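You operate a simulated robot arm through the tools that you are given. There is no shell and no other tool. Be economical: measure what you need, move in short steps, check, and stop when the job is done.

You run a simulated robot arm. Do the job below in one go: nothing can be reset, and whatever is moved stays where it is left.

## Task
Switch the loader off and give its felt two pumps of oil.
Fine: off first; felt slide out, oil dial on, pump, dial off, slide in; spill none. Where these are worked on the way, their far stop is far enough and under half their travel is too little: felt slide, oil dial.

The check looks at the end state, three seconds after you hand in, the way a careful person would. Anything else that was tipped, shoved, dropped, spilled or broken makes it a failure.

## Robot
A 7-joint arm with a two-finger parallel gripper, fixed in place. Base frame: the origin is at the foot of the arm, x ahead of it, y to its left, z up; the work surface is at about z = 900. Lengths are in mm, angles in rad, forces in N, time in s.
With the tool pointing down near the work surface it reaches from about 240 to 680 mm from the base axis. Its first joint turns from -1.152 to 1.152 rad. Payload 2.4 kg.
The tool frame sits at the grasp point between the pads (the TCP): z along the fingers, y along the line on which they close. The tips reach 30 mm beyond it. Largest opening 94 mm; finger width 28, thickness 10; the body of the gripper, 50 by 96 mm, starts 55 mm behind the TCP.
Orientation is that of the tool frame in the base frame, as a unit quaternion [x, y, z, w]. With the fingers straight down and closing along the base's y, the tool's x points along the base's -x, its y along +y and its z along -z.

## Interface
- The arm moves only by the tool jog_arm. Its argument "motion" is a list that holds one entry, the list of rows, each a list of 7 numbers: the turn, a rotation vector about the tool's x, y, z in rad, then the shift along the tool's x, y, z in mm, then the finger opening in mm, from 0 to 94. In form: [[[ax, ay, az, x, y, z, hand], ...]]. A call has 1 to 8 rows; each row shifts and turns the commanded pose from where the row before left it, along the tool's axes as they then stand. A row lasts 0.2 s, in which the tool goes at most 50 mm and 0.15 rad; a call with a longer step from one row to the next is refused whole, and so is a gripper value outside its range. Where a pose cannot be reached the arm comes as near as it can. A force on the tool above 90 N (or 10 N above the force at the start of the call, whichever is more), or a blocked arm, ends the call early, and 0.2 s more pass. Each finger travels about 153 mm/s and halts on what it meets, pressing with about 41 N; the grip force reading is that of the motor and also rises with nothing between the fingers. The clock runs only during rows and for 0.2 s after the last one: add rows that do not move to give the fingers time. It gives the time, the measured TCP pose, the force on the tool (base axes), the opening and the grip force at its end, in the units of the frame above (readings bear some noise), with the torque about the TCP (base axes, N m) and any sound that the robot's microphone picked up.
- Cameras (640 x 400 px; columns grow to the right, rows downward): "scene" is fixed at [40.8, 460.2, 1448.4]; the picture's right is [-0.88, -0.47, 0.00], its down [-0.25, 0.46, -0.85] and it looks along [0.40, -0.75, -0.52] (base axes); focal length 348 px, centre (320, 200). "wrist" rides on the gripper at [76, 14, -103] in the tool frame; the picture's right is [-0.18, 0.98, 0.00], its down [-0.75, -0.14, -0.64] and it looks along [-0.63, -0.12, 0.77] (tool axes); focal length 243 px, centre (320, 200). There is no depth. A picture from a camera that has moved, and an enlarged one, comes with that camera's place and axes in the base frame and with its lens. The place of the scene camera against the robot may be out by one fixed shift of up to 25 mm in any direction.
- snapshot(camera): a new picture of that camera. No time passes.
- close_up(camera, box): a new picture of the part [left, top, right, bottom] of that camera's present view, enlarged. No time passes.
- sign_off(): hands the job in; it is judged then, once.

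Work in short steps. Places have to be worked out from the pictures, the camera data and where the tool is seen: move nearer, look again, correct. Check each grasp and each placing, and mend what went wrong. You have 120 turns and 64 pictures in all, those below and enlarged ones among them. Open the gripper and draw the arm clear of the work before you hand the job in, unless the task says otherwise; then end with one line.

The tools are called after "Emit:" as name(argument=value, ...) on one line, values as JSON. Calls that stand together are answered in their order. jog_arm: Moves the arm, as the interface text tells. Its arguments: {"type":"object","properties":{"motion":{"type":"array","items":{"type":"array","items":{"type":"array","items":{"type":"number"}}}}},"required":["motion"]} The other tools are called the same way: snapshot (camera) takes a picture; close_up (camera, box) takes an enlarged picture of a part of a camera's view; sign_off () hands the job in.

At the start:

```text
time: 0.0
tcp_pos: [401.4, -30.7, 1242.5]
ee_rot: [0.0, 1.0, 0.0, 0.0]
ft_force: [-0.4, 0.1, -0.6]
torque: [-0.04, 0.04, 0.01]
finger_gap: 93.9
grasp_force: 0.0
```

scene: 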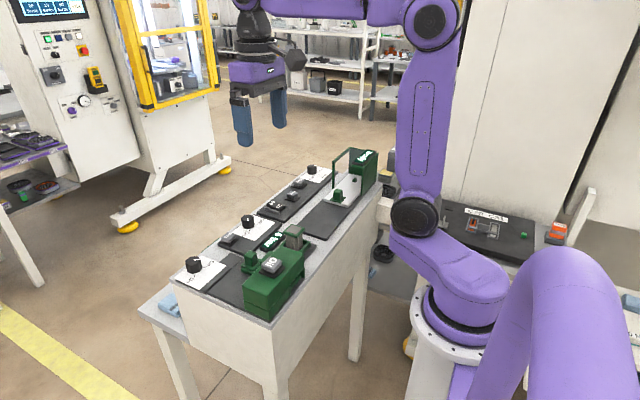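
wrist: 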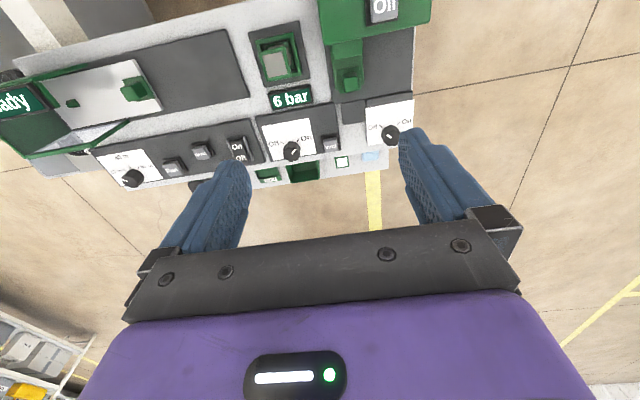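

The bench has several modules; I need closer views to read labels.

Emit:
close_up(camera="scene", box=[150, 130, 400, 330])

Emit:
close_up(camera="wrist", box=[230, 0, 450, 190])

Emit:
close_up(camera="wrist", box=[0, 20, 260, 200])

```text
2.00 times, centred on (275, 230) of scene
camera zoom: at [40.8, 460.2, 1448.4], right [-0.88, -0.47, 0.0], down [-0.25, 0.46, -0.85], along [0.4, -0.75, -0.52], focal length 696 px, centre (410, 140)
```

zoom: 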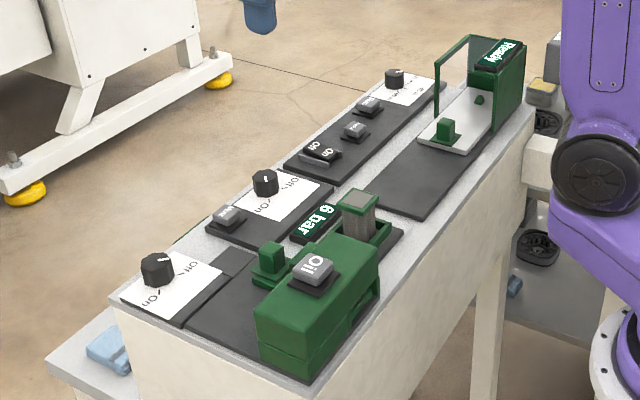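

```text
2.11 times, centred on (340, 95) of wrist
camera zoom: at [325.1, -15.6, 1343.9], right [0.18, 0.98, 0.0], down [0.75, -0.14, 0.64], along [0.63, -0.12, -0.77], focal length 511 px, centre (278, 421)
```

zoom: 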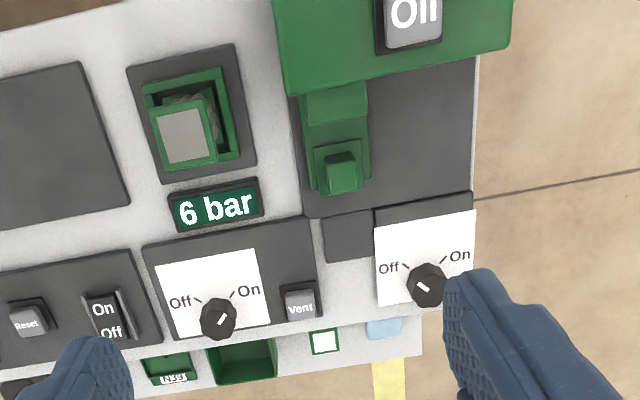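

```text
2.22 times, centred on (130, 110) of wrist
camera zoom: at [325.1, -15.6, 1343.9], right [0.18, 0.98, 0.0], down [0.75, -0.14, 0.64], along [0.63, -0.12, -0.77], focal length 539 px, centre (742, 400)
```

zoom: 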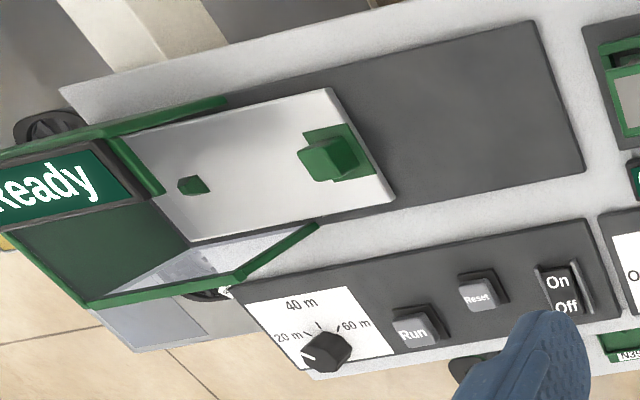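

The loader's On/Off rocker seems near (525,-218), the oil module near y 10..80. I'll close the fingers and move above the rocker for a closer look.

Emit:
jog_arm(motion=[[[0, 0, 0, -16.7, -31.2, 26.7, 0], [0, 0, 0, -16.7, -31.2, 26.7, 0], [0, 0, 0, -16.7, -31.2, 26.7, 0], [0, 0, 0, -16.7, -31.2, 26.7, 0], [0, 0, 0, -16.7, -31.2, 26.7, 0], [0, 0, 0, -16.7, -31.2, 26.7, 0]]])

Emit:
snapshot(camera="wrist")

```text
time: 1.4
tcp_pos: [502.0, -216.6, 1082.6]
ee_rot: [0.0, 1.0, 0.0, -0.001]
ft_force: [0.6, 0.3, -0.1]
torque: [0.01, 0.02, -0.02]
finger_gap: 0.0
grasp_force: 33.4
```

```text
58 pictures are left
camera wrist: at [425.9, -202.5, 1183.4], right [0.18, 0.98, 0.0], down [0.75, -0.14, 0.64], along [0.63, -0.12, -0.77], focal length 243 px, centre (320, 200)
```

wrist: 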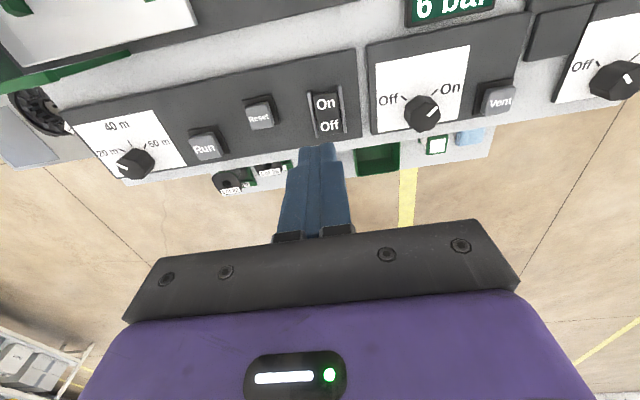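

Emit:
close_up(camera="wrist", box=[230, 60, 430, 185])

```text
3.20 times, centred on (330, 122) of wrist
camera zoom: at [425.9, -202.5, 1183.4], right [0.18, 0.98, 0.0], down [0.75, -0.14, 0.64], along [0.63, -0.12, -0.77], focal length 776 px, centre (288, 448)
```

zoom: 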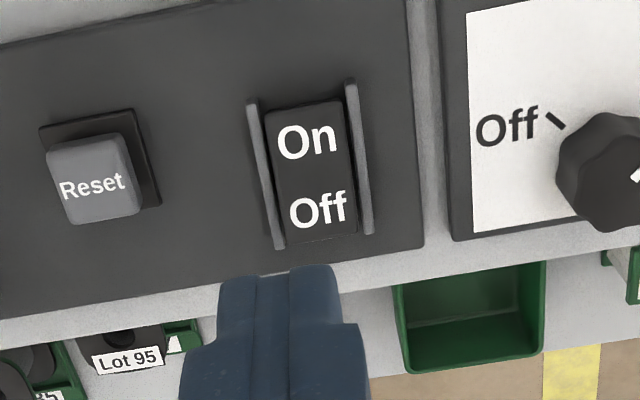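

Off pad is around (533,-212.5), top z about 930. I'll go above its far part, tips about 12 mm over it, then look.

Emit:
jog_arm(motion=[[[0, 0, 0, -13, 1.4, 36, 0], [0, 0, 0, -13, 1.4, 36, 0], [0, 0, 0, -12, 1.3, 36, 0], [0, 0, 0, 0, 0, 0, 0]]])

Emit:
close_up(camera="wrist", box=[230, 80, 430, 205])

```text
time: 2.4
tcp_pos: [539.9, -213.3, 973.3]
ee_rot: [0.0, 1.0, 0.0, 0.0]
ft_force: [0.6, 0.0, 0.3]
torque: [-0.02, -0.02, -0.03]
finger_gap: 0.0
grasp_force: 33.1
```

```text
3.20 times, centred on (330, 142) of wrist
camera zoom: at [463.9, -198.7, 1075.2], right [0.18, 0.98, 0.0], down [0.75, -0.14, 0.64], along [0.63, -0.12, -0.77], focal length 776 px, centre (288, 384)
```

zoom: 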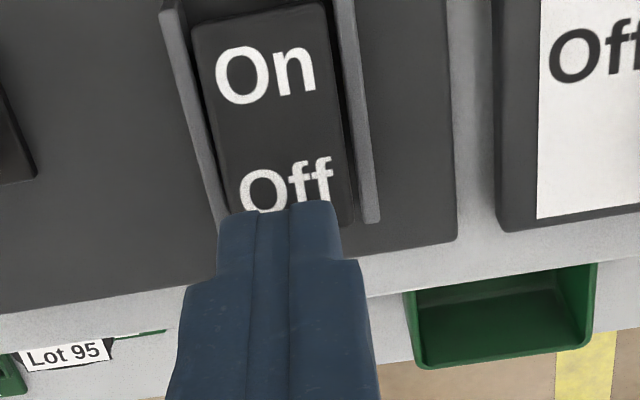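

Aligned with the Off pad. Descend gently.

Emit:
jog_arm(motion=[[[0, 0, 0, 0, 0, 5, 0], [0, 0, 0, 0, 0, 5, 0], [0, 0, 0, 0, 0, 4, 0], [0, 0, 0, 0, 0, 4, 0], [0, 0, 0, 0, 0, 3, 0]]])

Emit:
close_up(camera="wrist", box=[230, 80, 430, 205])

```text
time: 3.6
tcp_pos: [540.9, -212.5, 956.5]
ee_rot: [0.0, 1.0, 0.0, 0.004]
ft_force: [2.1, 2.8, 25.6]
torque: [0.09, 0.3, -0.17]
finger_gap: 0.0
grasp_force: 33.5
```

```text
3.20 times, centred on (330, 142) of wrist
camera zoom: at [463.9, -198.2, 1056.8], right [0.18, 0.98, 0.0], down [0.75, -0.14, 0.65], along [0.64, -0.12, -0.76], focal length 776 px, centre (288, 384)
```

zoom: 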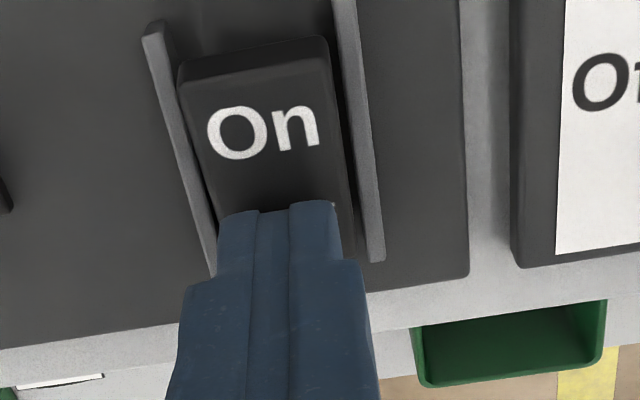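

The rocker has flipped: its On end is now raised. I'll lift away and verify, moving back over the oil module.

Emit:
jog_arm(motion=[[[0, 0, 0, 0, 0, -30, 0], [0, 0, 0, 0, 0, -45, 0], [0, 0, 0, 0, 0, -45, 0], [0, 0, 0, 20, 40, -15, 0], [0, 0, 0, 20, 40, 0, 0], [0, 0, 0, 20, 40, 0, 0], [0, 0, 0, 20, 40, 0, 0], [0, 0, 0, 20, 40, 0, 0]]])

Emit:
snapshot(camera="wrist")

Emit:
close_up(camera="scene", box=[150, 130, 400, 330])

```text
time: 5.4
tcp_pos: [440.5, -12.3, 1088.5]
ee_rot: [0.0, 1.0, 0.0, -0.001]
ft_force: [-0.5, 0.2, 0.6]
torque: [-0.01, 0.03, -0.01]
finger_gap: 0.2
grasp_force: 32.5
```

```text
54 pictures are left
camera wrist: at [363.5, 1.7, 1189.3], right [0.18, 0.98, 0.0], down [0.75, -0.14, 0.64], along [0.63, -0.12, -0.77], focal length 243 px, centre (320, 200)
```

wrist: 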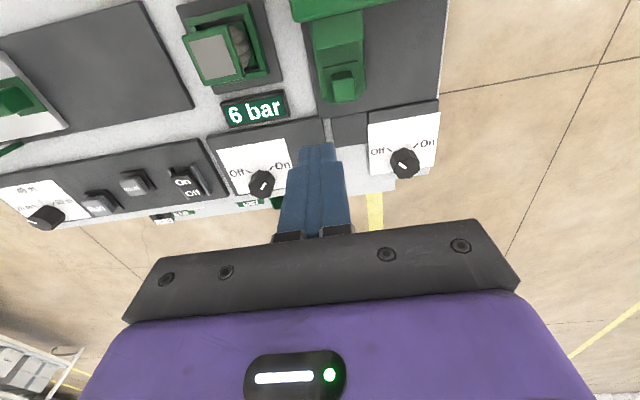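

```text
2.00 times, centred on (275, 230) of scene
camera zoom: at [40.8, 460.2, 1448.4], right [-0.88, -0.47, 0.0], down [-0.25, 0.46, -0.85], along [0.4, -0.75, -0.52], focal length 696 px, centre (410, 140)
```

zoom: 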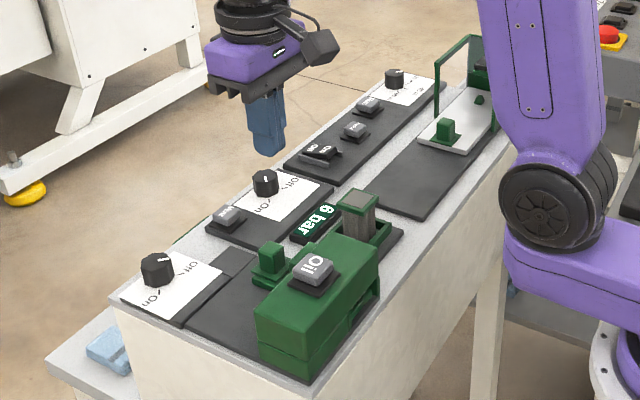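

The rocker reads as flipped. Now inspect the felt slide and dial closely.

Emit:
close_up(camera="wrist", box=[280, 0, 460, 190])

Emit:
close_up(camera="scene", box=[165, 215, 325, 325])

```text
2.11 times, centred on (370, 95) of wrist
camera zoom: at [363.5, 1.7, 1189.3], right [0.18, 0.98, 0.0], down [0.75, -0.14, 0.64], along [0.63, -0.12, -0.77], focal length 511 px, centre (215, 421)
```

zoom: 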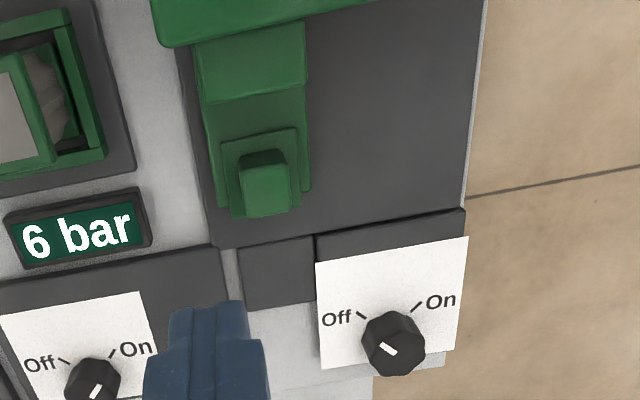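

```text
3.64 times, centred on (245, 270) of scene
camera zoom: at [40.8, 460.2, 1448.4], right [-0.88, -0.47, 0.0], down [-0.25, 0.46, -0.85], along [0.4, -0.75, -0.52], focal length 1266 px, centre (593, -54)
```

zoom: 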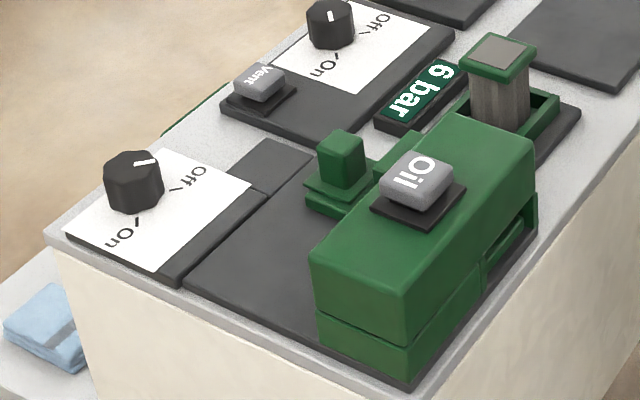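

I need to see the box and slide from nearer the base and decide which way the slide travels. Pull back in x.

Emit:
jog_arm(motion=[[[0, 0, 0, 45, 8, 0, 0], [0, 0, 0, 45, 8, 0, 0], [0, 0, 0, 45, 8, 0, 0]]])

Emit:
close_up(camera="wrist", box=[200, 0, 480, 200])

```text
time: 6.2
tcp_pos: [305.3, 10.5, 1088.6]
ee_rot: [-0.001, 1.0, 0.0, 0.0]
ft_force: [0.4, -0.3, 0.4]
torque: [-0.01, -0.02, -0.01]
finger_gap: 0.0
grasp_force: 33.6
```

```text
2.00 times, centred on (340, 100) of wrist
camera zoom: at [228.5, 25.2, 1189.9], right [0.18, 0.98, 0.0], down [0.75, -0.14, 0.64], along [0.63, -0.12, -0.77], focal length 485 px, centre (280, 400)
```

zoom: 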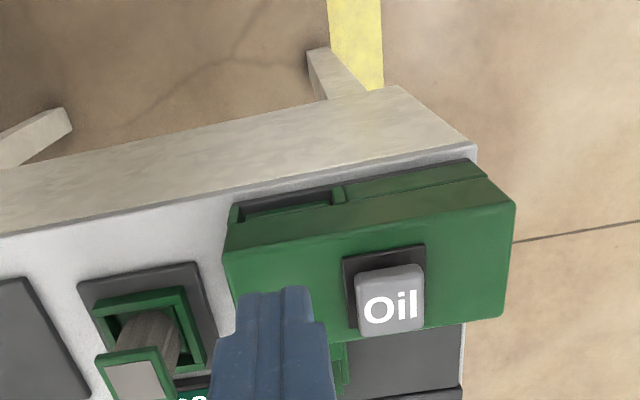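

The box spans about x 318–377, top z≈968; Oil button at (350,55,980). The felt knob is at about (437,12). I'll move above it with fingers at 50 mm.

Emit:
jog_arm(motion=[[[0, 0, 0, -33, 0.4, 10, 50], [0, 0, 0, -33, 0.4, 20, 50], [0, 0, 0, -33, 0.4, 24, 50], [0, 0, 0, -33, 0.4, 25, 50]]])

Emit:
snapshot(camera="wrist")

```text
time: 7.2
tcp_pos: [436.6, 12.4, 1007.8]
ee_rot: [0.0, 1.0, 0.001, 0.0]
ft_force: [0.1, -0.2, -0.4]
torque: [0.0, -0.02, 0.03]
finger_gap: 49.8
grasp_force: 0.1
```

```text
49 pictures are left
camera wrist: at [360.7, 26.3, 1109.5], right [0.18, 0.98, 0.0], down [0.75, -0.14, 0.64], along [0.63, -0.12, -0.77], focal length 243 px, centre (320, 200)
```

wrist: 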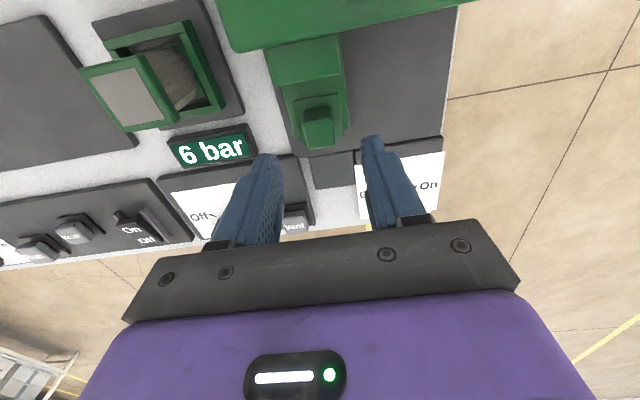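

Triangulation puts the knob top at (437,12,940), directly under the TCP. Descend so the tips straddle it, then close.

Emit:
jog_arm(motion=[[[0, 0, 0, 0, 0, 20, 50], [0, 0, 0, 0, 0, 20, 50], [0, 0, 0, 0, 0, 13, 50]]])

Emit:
snapshot(camera="wrist")

```text
time: 8.0
tcp_pos: [435.5, 14.8, 956.4]
ee_rot: [0.0, 1.0, 0.0, 0.0]
ft_force: [1.0, -0.2, -0.4]
torque: [-0.03, 0.0, 0.0]
finger_gap: 50.4
grasp_force: 0.0
```

```text
48 pictures are left
camera wrist: at [360.5, 27.1, 1057.2], right [0.18, 0.98, 0.0], down [0.75, -0.14, 0.64], along [0.63, -0.12, -0.77], focal length 243 px, centre (320, 200)
```

wrist: 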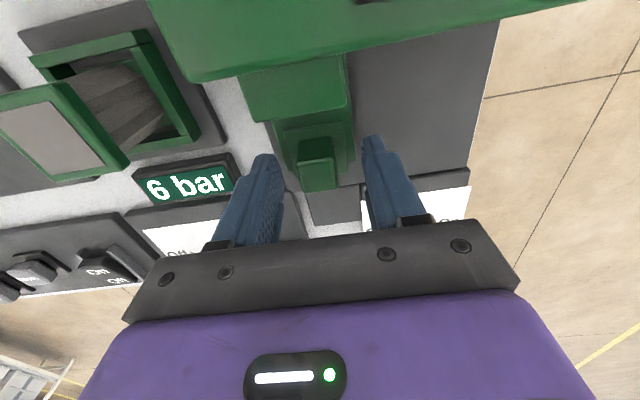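

Knob sits between the tips. Close.

Emit:
jog_arm(motion=[[[0, 0, 0, 0, 0, 0, 10], [0, 0, 0, 0, 0, 0, 10], [0, 0, 0, 0, 0, 0, 10]]])

```text
time: 8.8
tcp_pos: [436.9, 13.0, 956.2]
ee_rot: [0.0, 1.0, 0.0, -0.001]
ft_force: [0.3, -10.7, -11.1]
torque: [-0.18, -1.02, 0.19]
finger_gap: 22.0
grasp_force: 45.2
```

Gripped at 22 mm. Pull gently along +x and see whether it travels.

Emit:
jog_arm(motion=[[[0, 0, 0, -5, 0, 0, 10], [0, 0, 0, -5, 0, 0, 10], [0, 0, 0, -5, 0, 0, 10]]])

Emit:
snapshot(camera="wrist")

```text
time: 9.6
tcp_pos: [451.1, 11.3, 955.7]
ee_rot: [0.001, 1.0, 0.0, -0.001]
ft_force: [-1.6, -14.5, -15.5]
torque: [-0.26, -0.41, 0.09]
finger_gap: 22.1
grasp_force: 44.6
```

```text
47 pictures are left
camera wrist: at [375.3, 26.2, 1057.4], right [0.18, 0.98, 0.0], down [0.75, -0.14, 0.64], along [0.63, -0.12, -0.77], focal length 243 px, centre (320, 200)
```

wrist: 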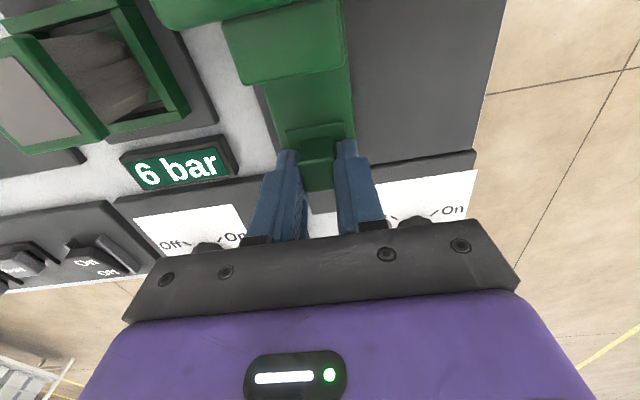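

It slides along +x with little resistance. Continue outward to the stop.

Emit:
jog_arm(motion=[[[0, 0, 0, -6, -0.5, 0, 10], [0, 0, 0, -6, -0.5, 0, 10], [0, 0, 0, -6, 0, 0, 10], [0, 0, 0, -6, 0, 0, 10], [0, 0, 0, -6, 0, 0, 10]]])

Emit:
snapshot(camera="wrist")

Emit:
close_up(camera="scene", box=[165, 215, 325, 325])

```text
time: 10.8
tcp_pos: [480.6, 10.7, 956.0]
ee_rot: [0.001, 1.0, 0.0, -0.001]
ft_force: [-0.8, -7.1, -26.3]
torque: [-0.13, 0.25, -0.1]
finger_gap: 21.6
grasp_force: 44.6
```

```text
46 pictures are left
camera wrist: at [405.2, 26.0, 1057.5], right [0.18, 0.98, 0.0], down [0.76, -0.14, 0.64], along [0.63, -0.12, -0.77], focal length 243 px, centre (320, 200)
```

wrist: 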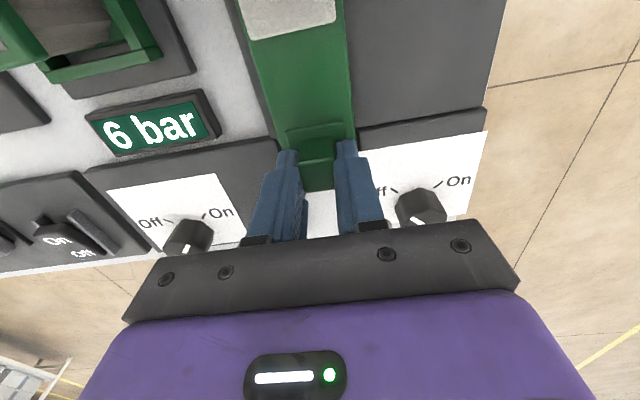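

```text
3.64 times, centred on (245, 270) of scene
camera zoom: at [41.1, 460.0, 1448.4], right [-0.88, -0.47, 0.0], down [-0.25, 0.46, -0.85], along [0.4, -0.75, -0.52], focal length 1266 px, centre (593, -54)
```

zoom: 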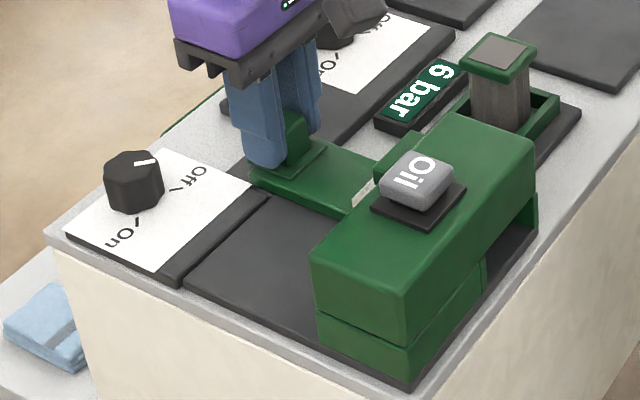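

The white felt pad is emerging; keep going to the stop, easing the vertical preload.

Emit:
jog_arm(motion=[[[0, 0, 0, -5, 0, 0.5, 10], [0, 0, 0, -5, 0, 0.5, 10], [0, 0, 0, -5, 0, 0.5, 10], [0, 0, 0, -5, 0, 0, 10]]])

Emit:
close_up(camera="scene", box=[165, 215, 325, 325])

```text
time: 11.8
tcp_pos: [499.4, 12.2, 956.5]
ee_rot: [0.0, 1.0, 0.0, -0.002]
ft_force: [-25.9, -2.5, 14.3]
torque: [-0.08, -0.27, -0.12]
finger_gap: 21.9
grasp_force: 45.7
```

```text
3.64 times, centred on (245, 270) of scene
camera zoom: at [39.7, 460.1, 1448.4], right [-0.88, -0.47, 0.0], down [-0.25, 0.46, -0.85], along [0.4, -0.75, -0.52], focal length 1266 px, centre (593, -54)
```

zoom: 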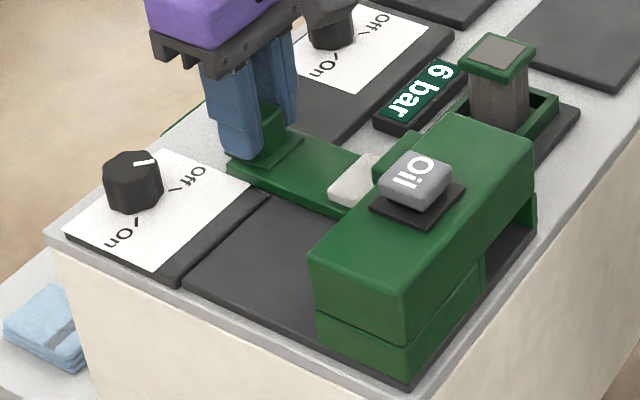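

Resistance of 26 N in x now: likely the stop. A little more to confirm.

Emit:
jog_arm(motion=[[[0, 0, 0, -2, 0, 0, 10], [0, 0, 0, 0, 0, 0, 10]]])

Emit:
snapshot(camera="wrist")

```text
time: 12.4
tcp_pos: [499.4, 11.8, 955.6]
ee_rot: [0.001, 1.0, 0.0, -0.006]
ft_force: [-28.4, -1.2, 20.6]
torque: [0.01, 0.54, -0.05]
finger_gap: 21.8
grasp_force: 45.2
```

```text
43 pictures are left
camera wrist: at [424.7, 26.1, 1057.4], right [0.18, 0.98, 0.0], down [0.76, -0.14, 0.63], along [0.62, -0.12, -0.77], focal length 243 px, centre (320, 200)
```

wrist: 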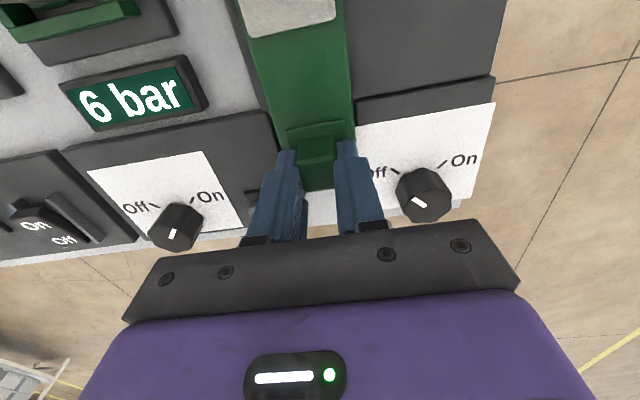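

Stop confirmed (x stays 499). Relieve, open slightly and lift; then go over the oil dial.

Emit:
jog_arm(motion=[[[0, 0, 0, 3, 0, 0, 10], [0, 0, 0, 0, 0, 0, 40], [0, 0, 0, 0, 0, 0, 40], [0, 0, 0, 0, 0, -25, 40], [0, 0, 0, 0, 0, -45, 40], [0, 0, 0, 10, 30, -40, 60], [0, 0, 0, 0, 20, 0, 60]]])

Emit:
snapshot(camera="wrist")

```text
refused: row 6 steps farther than a row can; nothing moved
```

```text
42 pictures are left
camera wrist: at [424.7, 26.1, 1057.4], right [0.18, 0.98, 0.0], down [0.76, -0.14, 0.63], along [0.62, -0.12, -0.77], focal length 243 px, centre (320, 200)
```

wrist: 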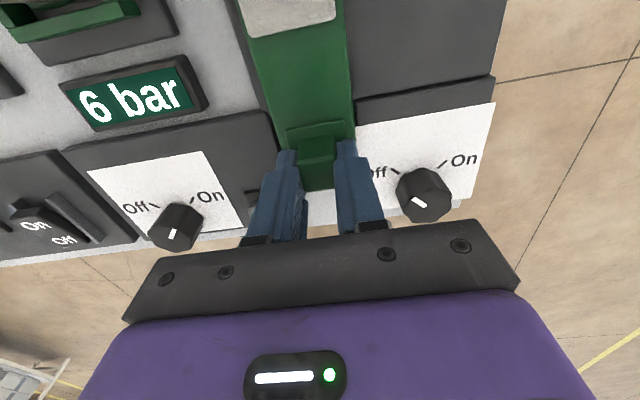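

One row was too long; retry with shorter steps.

Emit:
jog_arm(motion=[[[0, 0, 0, 3, 0, 0, 10], [0, 0, 0, 0, 0, 0, 40], [0, 0, 0, 0, 0, 0, 40], [0, 0, 0, 0, 0, -25, 40], [0, 0, 0, 0, 0, -45, 40], [0, 0, 0, 0, 30, -35, 60], [0, 0, 0, 0, 30, 0, 60]]])

Emit:
snapshot(camera="wrist")

```text
time: 14.0
tcp_pos: [500.4, 71.6, 1058.9]
ee_rot: [0.0, 1.0, 0.0, 0.0]
ft_force: [-0.1, 0.7, 0.6]
torque: [-0.03, 0.02, 0.01]
finger_gap: 60.1
grasp_force: 0.0
```

```text
41 pictures are left
camera wrist: at [424.6, 85.7, 1161.0], right [0.18, 0.98, 0.0], down [0.75, -0.14, 0.64], along [0.63, -0.12, -0.77], focal length 243 px, centre (320, 200)
```

wrist: 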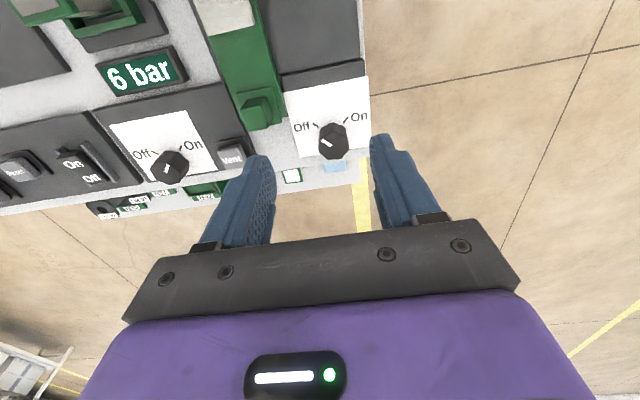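

Emit:
close_up(camera="wrist", box=[270, 70, 400, 180])

```text
3.64 times, centred on (335, 125) of wrist
camera zoom: at [424.6, 85.7, 1161.0], right [0.18, 0.98, 0.0], down [0.75, -0.14, 0.64], along [0.63, -0.12, -0.77], focal length 882 px, centre (266, 473)
```

zoom: 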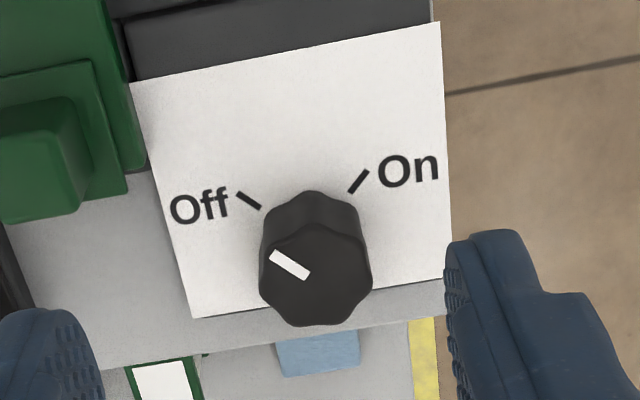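

Dial at Off, centre about (544,77), top z≈925, ~32 mm wide. On is clockwise. I'll move above it and pre-rotate −0.75 rad, then look.

Emit:
jog_arm(motion=[[[0, 0, 0, -22, 2.7, 20, 60], [0, 0, 0, -22, 2.7, 30, 60], [0, 0, -0.15, 0, 0, 0, 60], [0, 0, -0.15, 0, 0, 0, 60], [0, 0, -0.15, 0, 0, 0, 60], [0, 0, -0.15, 0, 0, 0, 60], [0, 0, -0.15, 0, 0, 0, 60]]])

Emit:
snapshot(camera="wrist")

```text
time: 15.6
tcp_pos: [545.2, 77.1, 1008.3]
ee_rot: [-0.367, 0.93, 0.0, 0.0]
ft_force: [0.5, -0.1, -0.3]
torque: [-0.04, 0.03, 0.01]
finger_gap: 60.1
grasp_force: 0.0
```

```text
39 pictures are left
camera wrist: at [479.2, 35.1, 1111.4], right [-0.54, 0.84, 0.0], down [0.65, 0.41, 0.64], along [0.54, 0.34, -0.77], focal length 243 px, centre (320, 200)
```

wrist: 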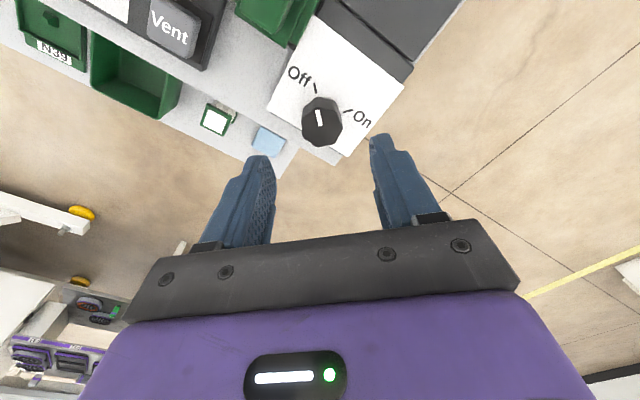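

Dial is centred between the fingers. Descend to TCP z≈943 with gap 60.

Emit:
jog_arm(motion=[[[0, 0, 0, 2, 0, 25, 60], [0, 0, 0, 0, 0, 25, 60], [0, 0, 0, 0, 0, 12, 60], [0, 0, 0, 0, 0, 0, 60]]])

Emit:
snapshot(camera="wrist")

Emit:
close_up(camera="scene", box=[165, 215, 325, 325])

```text
time: 16.6
tcp_pos: [542.9, 76.3, 946.9]
ee_rot: [-0.366, 0.93, 0.0, 0.0]
ft_force: [0.2, -0.7, 0.1]
torque: [-0.01, 0.02, -0.01]
finger_gap: 59.9
grasp_force: 0.1
```

```text
38 pictures are left
camera wrist: at [476.9, 34.7, 1049.4], right [-0.54, 0.84, 0.0], down [0.65, 0.41, 0.64], along [0.54, 0.34, -0.77], focal length 243 px, centre (320, 200)
```

wrist: 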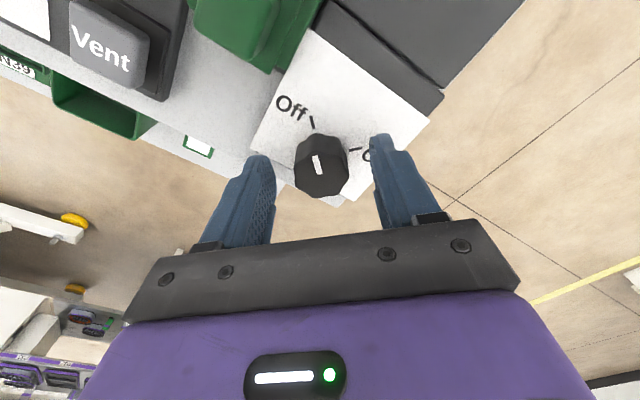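

```text
3.64 times, centred on (245, 270) of scene
camera zoom: at [40.8, 460.2, 1448.4], right [-0.88, -0.47, 0.0], down [-0.25, 0.46, -0.85], along [0.4, -0.75, -0.52], focal length 1266 px, centre (593, -54)
```

zoom: 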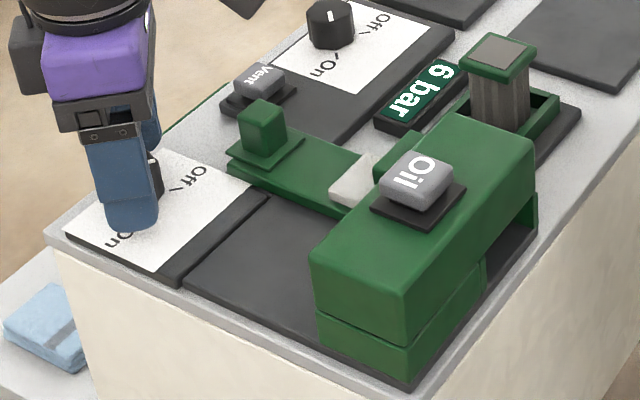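

Dial top seems ~z 930 and slightly toward the tool's +x. Shift 4 mm, lower 2, and close.

Emit:
jog_arm(motion=[[[0, 0, 0, 4, 0, 2, 60], [0, 0, 0, 0, 0, 0, 20], [0, 0, 0, 0, 0, 0, 20], [0, 0, 0, 0, 0, 0, 20]]])

Emit:
snapshot(camera="wrist")

```text
time: 17.6
tcp_pos: [538.8, 73.9, 946.6]
ee_rot: [-0.367, 0.93, 0.001, -0.001]
ft_force: [-2.4, 1.7, -2.0]
torque: [-0.15, -0.51, -0.07]
finger_gap: 31.6
grasp_force: 44.9
```

```text
36 pictures are left
camera wrist: at [474.0, 32.1, 1047.6], right [-0.54, 0.84, 0.0], down [0.65, 0.41, 0.64], along [0.54, 0.34, -0.77], focal length 243 px, centre (320, 200)
```

wrist: 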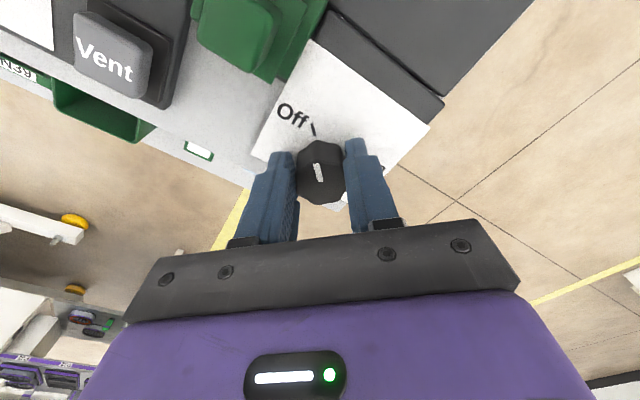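

Gripped at 31.6 mm. Turn clockwise 1.2 rad.

Emit:
jog_arm(motion=[[[0, 0, 0.15, 0, 0, 0, 20], [0, 0, 0.15, 0, 0, 0, 20], [0, 0, 0.15, 0, 0, 0, 20], [0, 0, 0.15, 0, 0, 0, 20], [0, 0, 0.15, 0, 0, 0, 20], [0, 0, 0.15, 0, 0, 0, 20], [0, 0, 0.15, 0, 0, 0, 20], [0, 0, 0.15, 0, 0, 0, 20]]])

Emit:
snapshot(camera="wrist")

```text
time: 19.4
tcp_pos: [541.7, 79.2, 946.7]
ee_rot: [0.221, 0.975, 0.002, 0.005]
ft_force: [3.6, 30.6, -4.4]
torque: [0.05, -0.19, 0.01]
finger_gap: 31.2
grasp_force: 45.2
```

```text
35 pictures are left
camera wrist: at [478.8, 123.9, 1047.1], right [0.59, 0.81, 0.01], down [0.61, -0.45, 0.65], along [0.52, -0.38, -0.76], focal length 243 px, centre (320, 200)
```

wrist: 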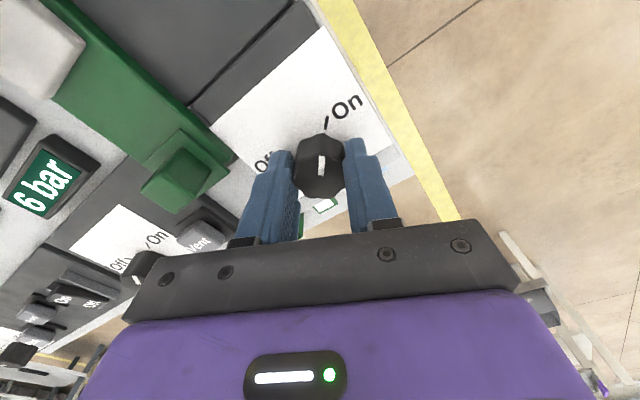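

Pointer is now at On. Relieve the lateral force and turn a bit more to find the stop.

Emit:
jog_arm(motion=[[[0, 0, 0, 2.2, 4.5, 0, 20], [0, 0, 0.12, 0, 0, 0, 20], [0, 0, 0.12, 0, 0, 0, 20], [0, 0, 0.12, 0, 0, 0, 20]]])

Emit:
snapshot(camera="wrist")

```text
time: 20.4
tcp_pos: [540.8, 80.9, 946.5]
ee_rot: [0.392, 0.92, 0.001, 0.002]
ft_force: [12.5, 24.7, 1.6]
torque: [0.13, -0.04, 0.59]
finger_gap: 32.0
grasp_force: 45.4
```

```text
34 pictures are left
camera wrist: at [497.9, 145.9, 1047.4], right [0.84, 0.55, 0.0], down [0.42, -0.64, 0.64], along [0.35, -0.54, -0.77], focal length 243 px, centre (320, 200)
```

wrist: 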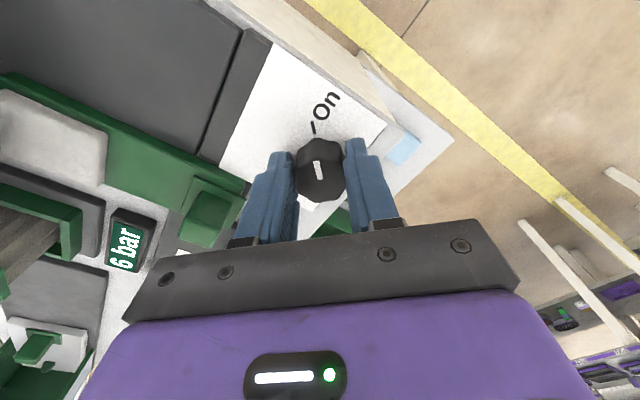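

Pointer lines up with On and torque rises (stop, ~1.56 rad turned). Release and lift.

Emit:
jog_arm(motion=[[[0, 0, -0.03, 0, 0, 0, 20], [0, 0, 0, 0, 0, 0, 60], [0, 0, 0, 0, 0, 0, 60], [0, 0, 0, 0, 0, -25, 60], [0, 0, 0, 0, 0, -45, 60], [0, 0, 0, 0, 0, -40, 60]]])

Emit:
snapshot(camera="wrist")

Emit:
close_up(camera="scene", box=[165, 215, 325, 325])

```text
time: 21.8
tcp_pos: [539.3, 77.8, 1055.8]
ee_rot: [0.38, 0.925, 0.0, 0.0]
ft_force: [-0.5, -0.1, 0.1]
torque: [0.0, 0.01, 0.0]
finger_gap: 60.0
grasp_force: 0.1
```

```text
33 pictures are left
camera wrist: at [496.0, 141.5, 1157.0], right [0.82, 0.57, 0.0], down [0.44, -0.63, 0.64], along [0.37, -0.53, -0.77], focal length 243 px, centre (320, 200)
```

wrist: 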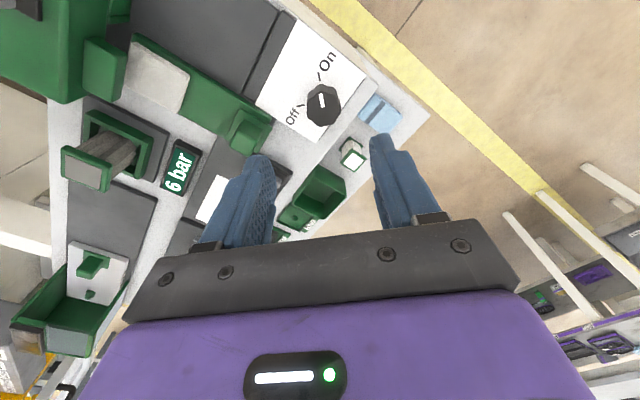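

```text
3.64 times, centred on (245, 270) of scene
camera zoom: at [40.7, 460.2, 1448.4], right [-0.88, -0.47, 0.0], down [-0.25, 0.46, -0.85], along [0.4, -0.75, -0.52], focal length 1266 px, centre (593, -54)
```

zoom: 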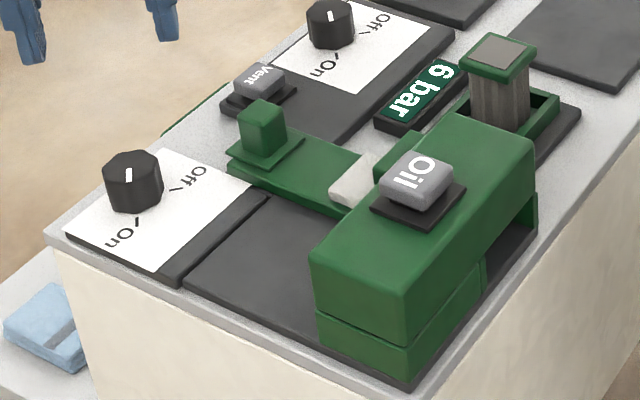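

Emit:
close_up(camera="wrist", box=[265, 40, 385, 150])

```text
3.64 times, centred on (325, 95) of wrist
camera zoom: at [496.0, 141.5, 1157.0], right [0.82, 0.57, 0.0], down [0.44, -0.63, 0.64], along [0.37, -0.53, -0.77], focal length 882 px, centre (302, 582)
```

zoom: 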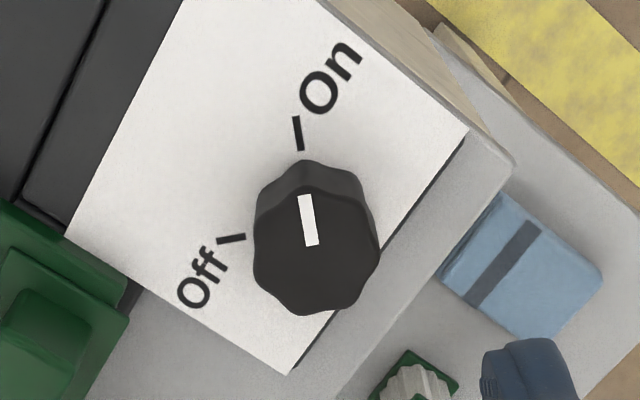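

Pointer parallel to the On tick: dial is on. Now move, fingers closed, above the Oil button at about (350,55).

Emit:
jog_arm(motion=[[[0, 0, 0, 23.6, -29.8, 0, 0], [0, 0, 0, 23.6, -29.8, 0, 0], [0, 0, 0, 23.6, -29.8, 0, 0], [0, 0, 0, 23.6, -29.8, 0, 0], [0, 0, 0, 23.8, -30, 0, 0], [0, 0, 0, 0, 0, 10, 0]]])

Emit:
snapshot(camera="wrist")

```text
time: 23.2
tcp_pos: [351.7, 55.1, 1045.4]
ee_rot: [0.38, 0.925, -0.001, 0.0]
ft_force: [-0.9, 0.5, -0.1]
torque: [-0.02, 0.02, -0.02]
finger_gap: 0.3
grasp_force: 32.1
```

```text
30 pictures are left
camera wrist: at [307.4, 118.4, 1147.0], right [0.82, 0.57, 0.0], down [0.44, -0.63, 0.64], along [0.37, -0.53, -0.77], focal length 243 px, centre (320, 200)
```

wrist: 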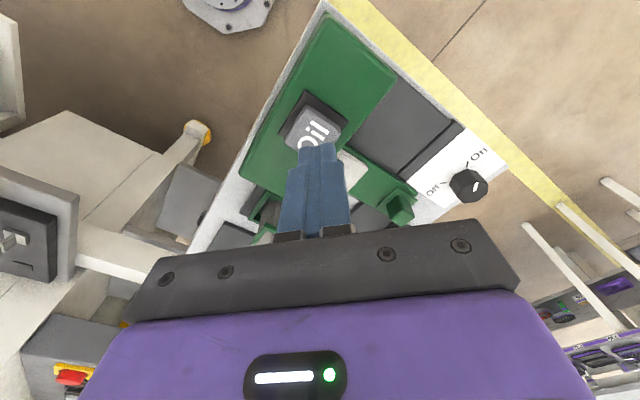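

Button appears at (346,54.5). Shift slightly and descend to ~8 mm above, and check.

Emit:
jog_arm(motion=[[[0, 0, 0, 2.8, -2.8, 13, 0], [0, 0, 0, 0, 0, 13, 0]]])

Emit:
close_up(camera="wrist", box=[240, 70, 400, 220])

Emit:
close_up(camera="scene", box=[165, 215, 325, 325])

```text
time: 23.8
tcp_pos: [347.7, 54.7, 1020.5]
ee_rot: [0.381, 0.925, 0.001, 0.001]
ft_force: [-2.0, 0.6, 3.8]
torque: [-0.02, 0.08, 0.02]
finger_gap: 0.1
grasp_force: 33.2
heard: click
```

```text
2.67 times, centred on (320, 145) of wrist
camera zoom: at [303.6, 118.4, 1121.3], right [0.82, 0.57, 0.0], down [0.44, -0.63, 0.64], along [0.37, -0.53, -0.77], focal length 647 px, centre (320, 347)
```

zoom: 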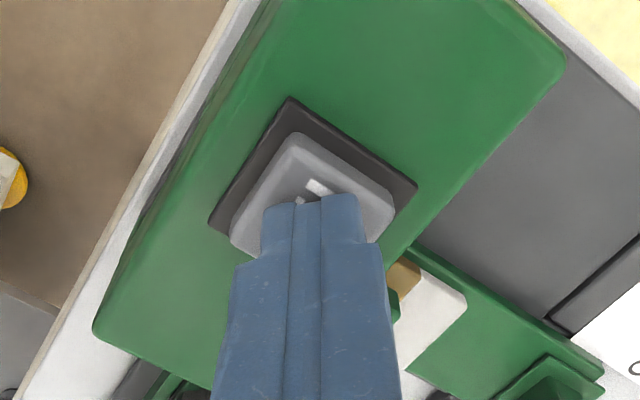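

```text
3.64 times, centred on (245, 270) of scene
camera zoom: at [40.7, 460.2, 1448.4], right [-0.88, -0.47, 0.0], down [-0.25, 0.46, -0.85], along [0.4, -0.75, -0.52], focal length 1266 px, centre (593, -54)
```

zoom: 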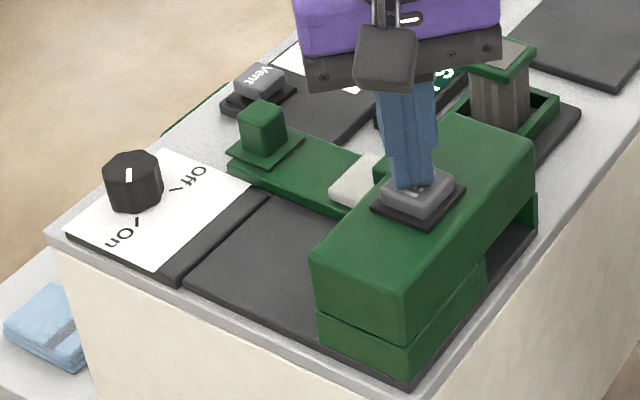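

Contact came earlier than thought (button top ≈ 992): a click was heard and a brown oil patch shows on the felt – one pump. Raise clear before the second.

Emit:
jog_arm(motion=[[[0, 0, 0, 0, 0, -15, 0], [0, 0, 0, 0, 0, 0, 0], [0, 0, 0, 0, 0, 0, 0]]])

Emit:
close_up(camera="wrist", box=[240, 70, 400, 220])

```text
time: 24.6
tcp_pos: [348.1, 54.3, 1034.3]
ee_rot: [0.38, 0.925, 0.001, 0.0]
ft_force: [-0.1, -0.1, 0.5]
torque: [-0.01, -0.01, 0.02]
finger_gap: 0.2
grasp_force: 32.6
```

```text
2.67 times, centred on (320, 145) of wrist
camera zoom: at [303.7, 118.0, 1136.3], right [0.82, 0.57, 0.0], down [0.44, -0.63, 0.64], along [0.37, -0.53, -0.77], focal length 647 px, centre (320, 347)
```

zoom: 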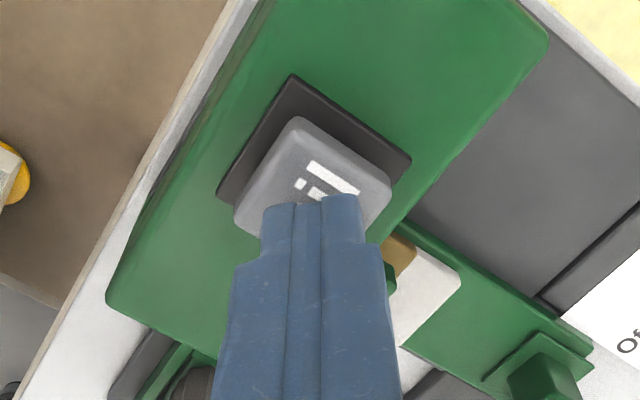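

Button has sprung back; one oil patch present. Press a second time the same way.

Emit:
jog_arm(motion=[[[0, 0, 0, 0, 0, 8, 0], [0, 0, 0, 0, 0, 7, 0]]])

Emit:
close_up(camera="wrist", box=[240, 70, 400, 220])

```text
time: 25.2
tcp_pos: [346.4, 54.8, 1020.2]
ee_rot: [0.381, 0.925, 0.001, 0.0]
ft_force: [-0.4, -2.0, 3.5]
torque: [-0.04, -0.02, 0.0]
finger_gap: 0.0
grasp_force: 33.2
heard: click
```

```text
2.67 times, centred on (320, 145) of wrist
camera zoom: at [303.1, 118.3, 1121.5], right [0.82, 0.57, 0.0], down [0.44, -0.63, 0.64], along [0.37, -0.53, -0.77], focal length 647 px, centre (320, 347)
```

zoom: 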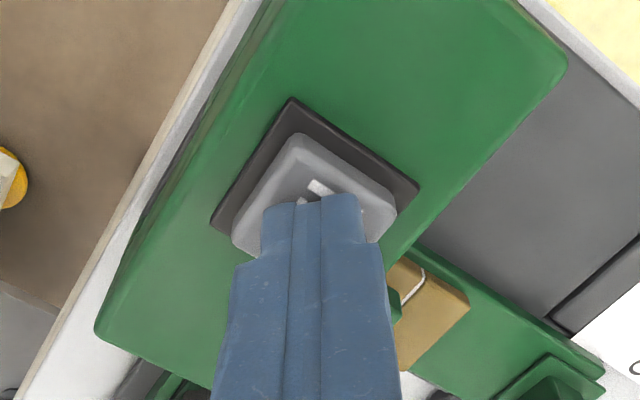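

Second click, felt now soaked by two doses. Lift and go back to the oil dial (axis ≈ (543,78)).

Emit:
jog_arm(motion=[[[0, 0, 0, 0, 0, -30, 0], [0, 0, 0, -24.6, 30.8, 0, 0], [0, 0, 0, -24.6, 30.8, 0, 30], [0, 0, 0, -24.6, 30.8, 0, 60], [0, 0, 0, -24.6, 30.8, 0, 60], [0, 0, 0, -24.4, 30.6, 0, 60], [0, 0, 0, 0, 0, 45, 60]]])

Emit:
snapshot(camera="wrist")

```text
time: 26.8
tcp_pos: [542.9, 77.0, 1004.6]
ee_rot: [0.38, 0.925, 0.0, 0.0]
ft_force: [-0.1, -0.4, -0.5]
torque: [0.01, -0.01, -0.01]
finger_gap: 60.4
grasp_force: 0.1
```

```text
25 pictures are left
camera wrist: at [498.8, 140.4, 1106.4], right [0.82, 0.57, 0.0], down [0.44, -0.63, 0.64], along [0.37, -0.53, -0.77], focal length 243 px, centre (320, 200)
```

wrist: 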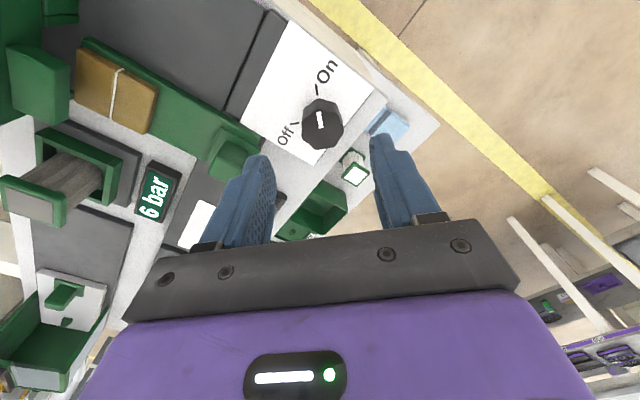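

Felt fully wetted, dial centred. Descend and grip.

Emit:
jog_arm(motion=[[[0, 0, 0, 0, 0, 25, 60], [0, 0, 0, 0, 0, 25, 60], [0, 0, 0, 0, 0, 9, 60], [0, 0, 0, 0, 0, 0, 20], [0, 0, 0, 0, 0, 0, 20], [0, 0, 0, 0, 0, 0, 20]]])

Emit:
snapshot(camera="wrist")

```text
time: 28.2
tcp_pos: [543.7, 78.5, 945.3]
ee_rot: [0.38, 0.925, 0.001, 0.001]
ft_force: [12.5, 7.6, -10.6]
torque: [-0.72, -0.63, -0.03]
finger_gap: 31.5
grasp_force: 44.9
```

```text
24 pictures are left
camera wrist: at [499.1, 141.7, 1047.3], right [0.82, 0.57, 0.0], down [0.44, -0.63, 0.64], along [0.37, -0.53, -0.77], focal length 243 px, centre (320, 200)
```

wrist: 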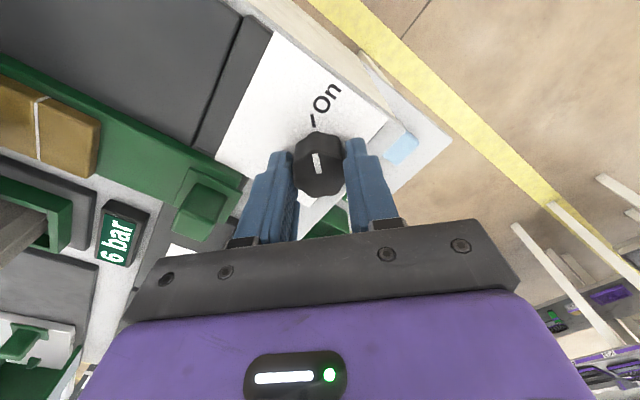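

Gripped. Turn back counter-clockwise.

Emit:
jog_arm(motion=[[[0, 0, -0.15, 0, 0, 0, 20], [0, 0, -0.15, 0, 0, 0, 20], [0, 0, -0.15, 0, 0, 0, 20], [0, 0, -0.15, 0, 0, 0, 20], [0, 0, -0.15, 0, 0, 0, 20], [0, 0, -0.15, 0, 0, 0, 20], [0, 0, -0.15, 0, 0, 0, 20], [0, 0, -0.15, 0, 0, 0, 20]]])

Emit:
jog_arm(motion=[[[0, 0, -0.12, 0, 0, 0, 20], [0, 0, -0.12, 0, 0, 0, 20], [0, 0, -0.12, 0, 0, 0, 20], [0, 0, -0.06, 0, 0, 0, 20]]])

Emit:
snapshot(camera="wrist")

```text
time: 30.0
tcp_pos: [543.8, 77.3, 945.9]
ee_rot: [-0.209, 0.978, 0.0, 0.001]
ft_force: [12.9, 1.9, 1.8]
torque: [0.57, 0.06, 0.04]
finger_gap: 31.5
grasp_force: 45.0
```

```text
time: 31.0
tcp_pos: [542.5, 76.7, 945.4]
ee_rot: [-0.408, 0.913, -0.001, -0.001]
ft_force: [10.3, -6.3, 6.7]
torque: [-0.1, -0.12, -0.05]
finger_gap: 31.7
grasp_force: 34.4
```

```text
23 pictures are left
camera wrist: at [481.1, 29.1, 1047.3], right [-0.61, 0.79, 0.0], down [0.61, 0.47, 0.64], along [0.51, 0.39, -0.77], focal length 243 px, centre (320, 200)
```

wrist: 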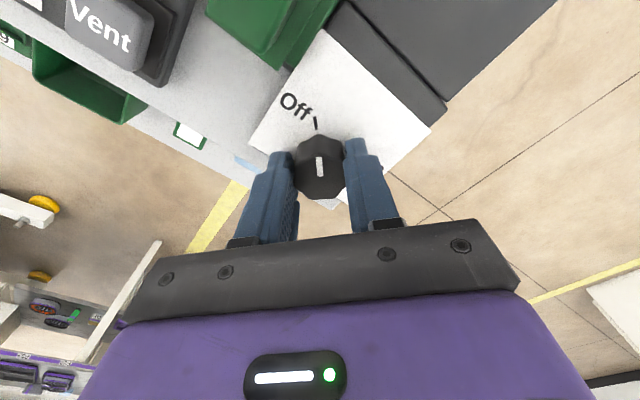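

Nearly at Off; nudge another ~0.12 rad to seat against the stop.

Emit:
jog_arm(motion=[[[0, 0, -0.06, 0, 0, 0, 20], [0, 0, -0.06, 0, 0, 0, 20], [0, 0, -0.05, 0, 0, 0, 20], [0, 0, 0, 0, 0, 0, 20]]])

Emit:
close_up(camera="wrist", box=[240, 60, 400, 220])

```text
time: 32.0
tcp_pos: [543.9, 76.1, 944.8]
ee_rot: [-0.483, 0.876, 0.0, 0.001]
ft_force: [8.3, -14.9, 4.0]
torque: [-0.19, -0.09, -0.42]
finger_gap: 31.2
grasp_force: 45.1
```

```text
2.50 times, centred on (320, 140) of wrist
camera zoom: at [490.3, 19.3, 1047.0], right [-0.73, 0.68, 0.0], down [0.52, 0.56, 0.64], along [0.44, 0.47, -0.77], focal length 606 px, centre (320, 350)
```

zoom: 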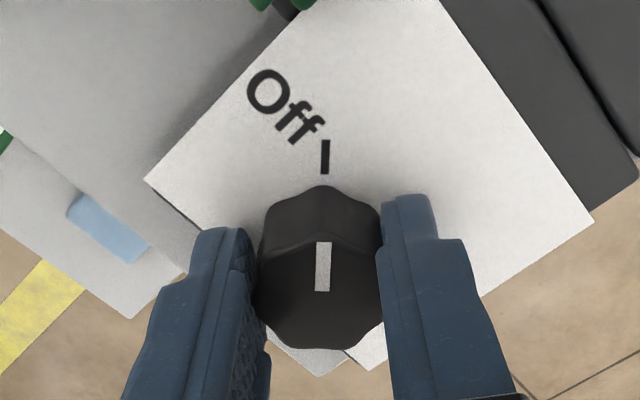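

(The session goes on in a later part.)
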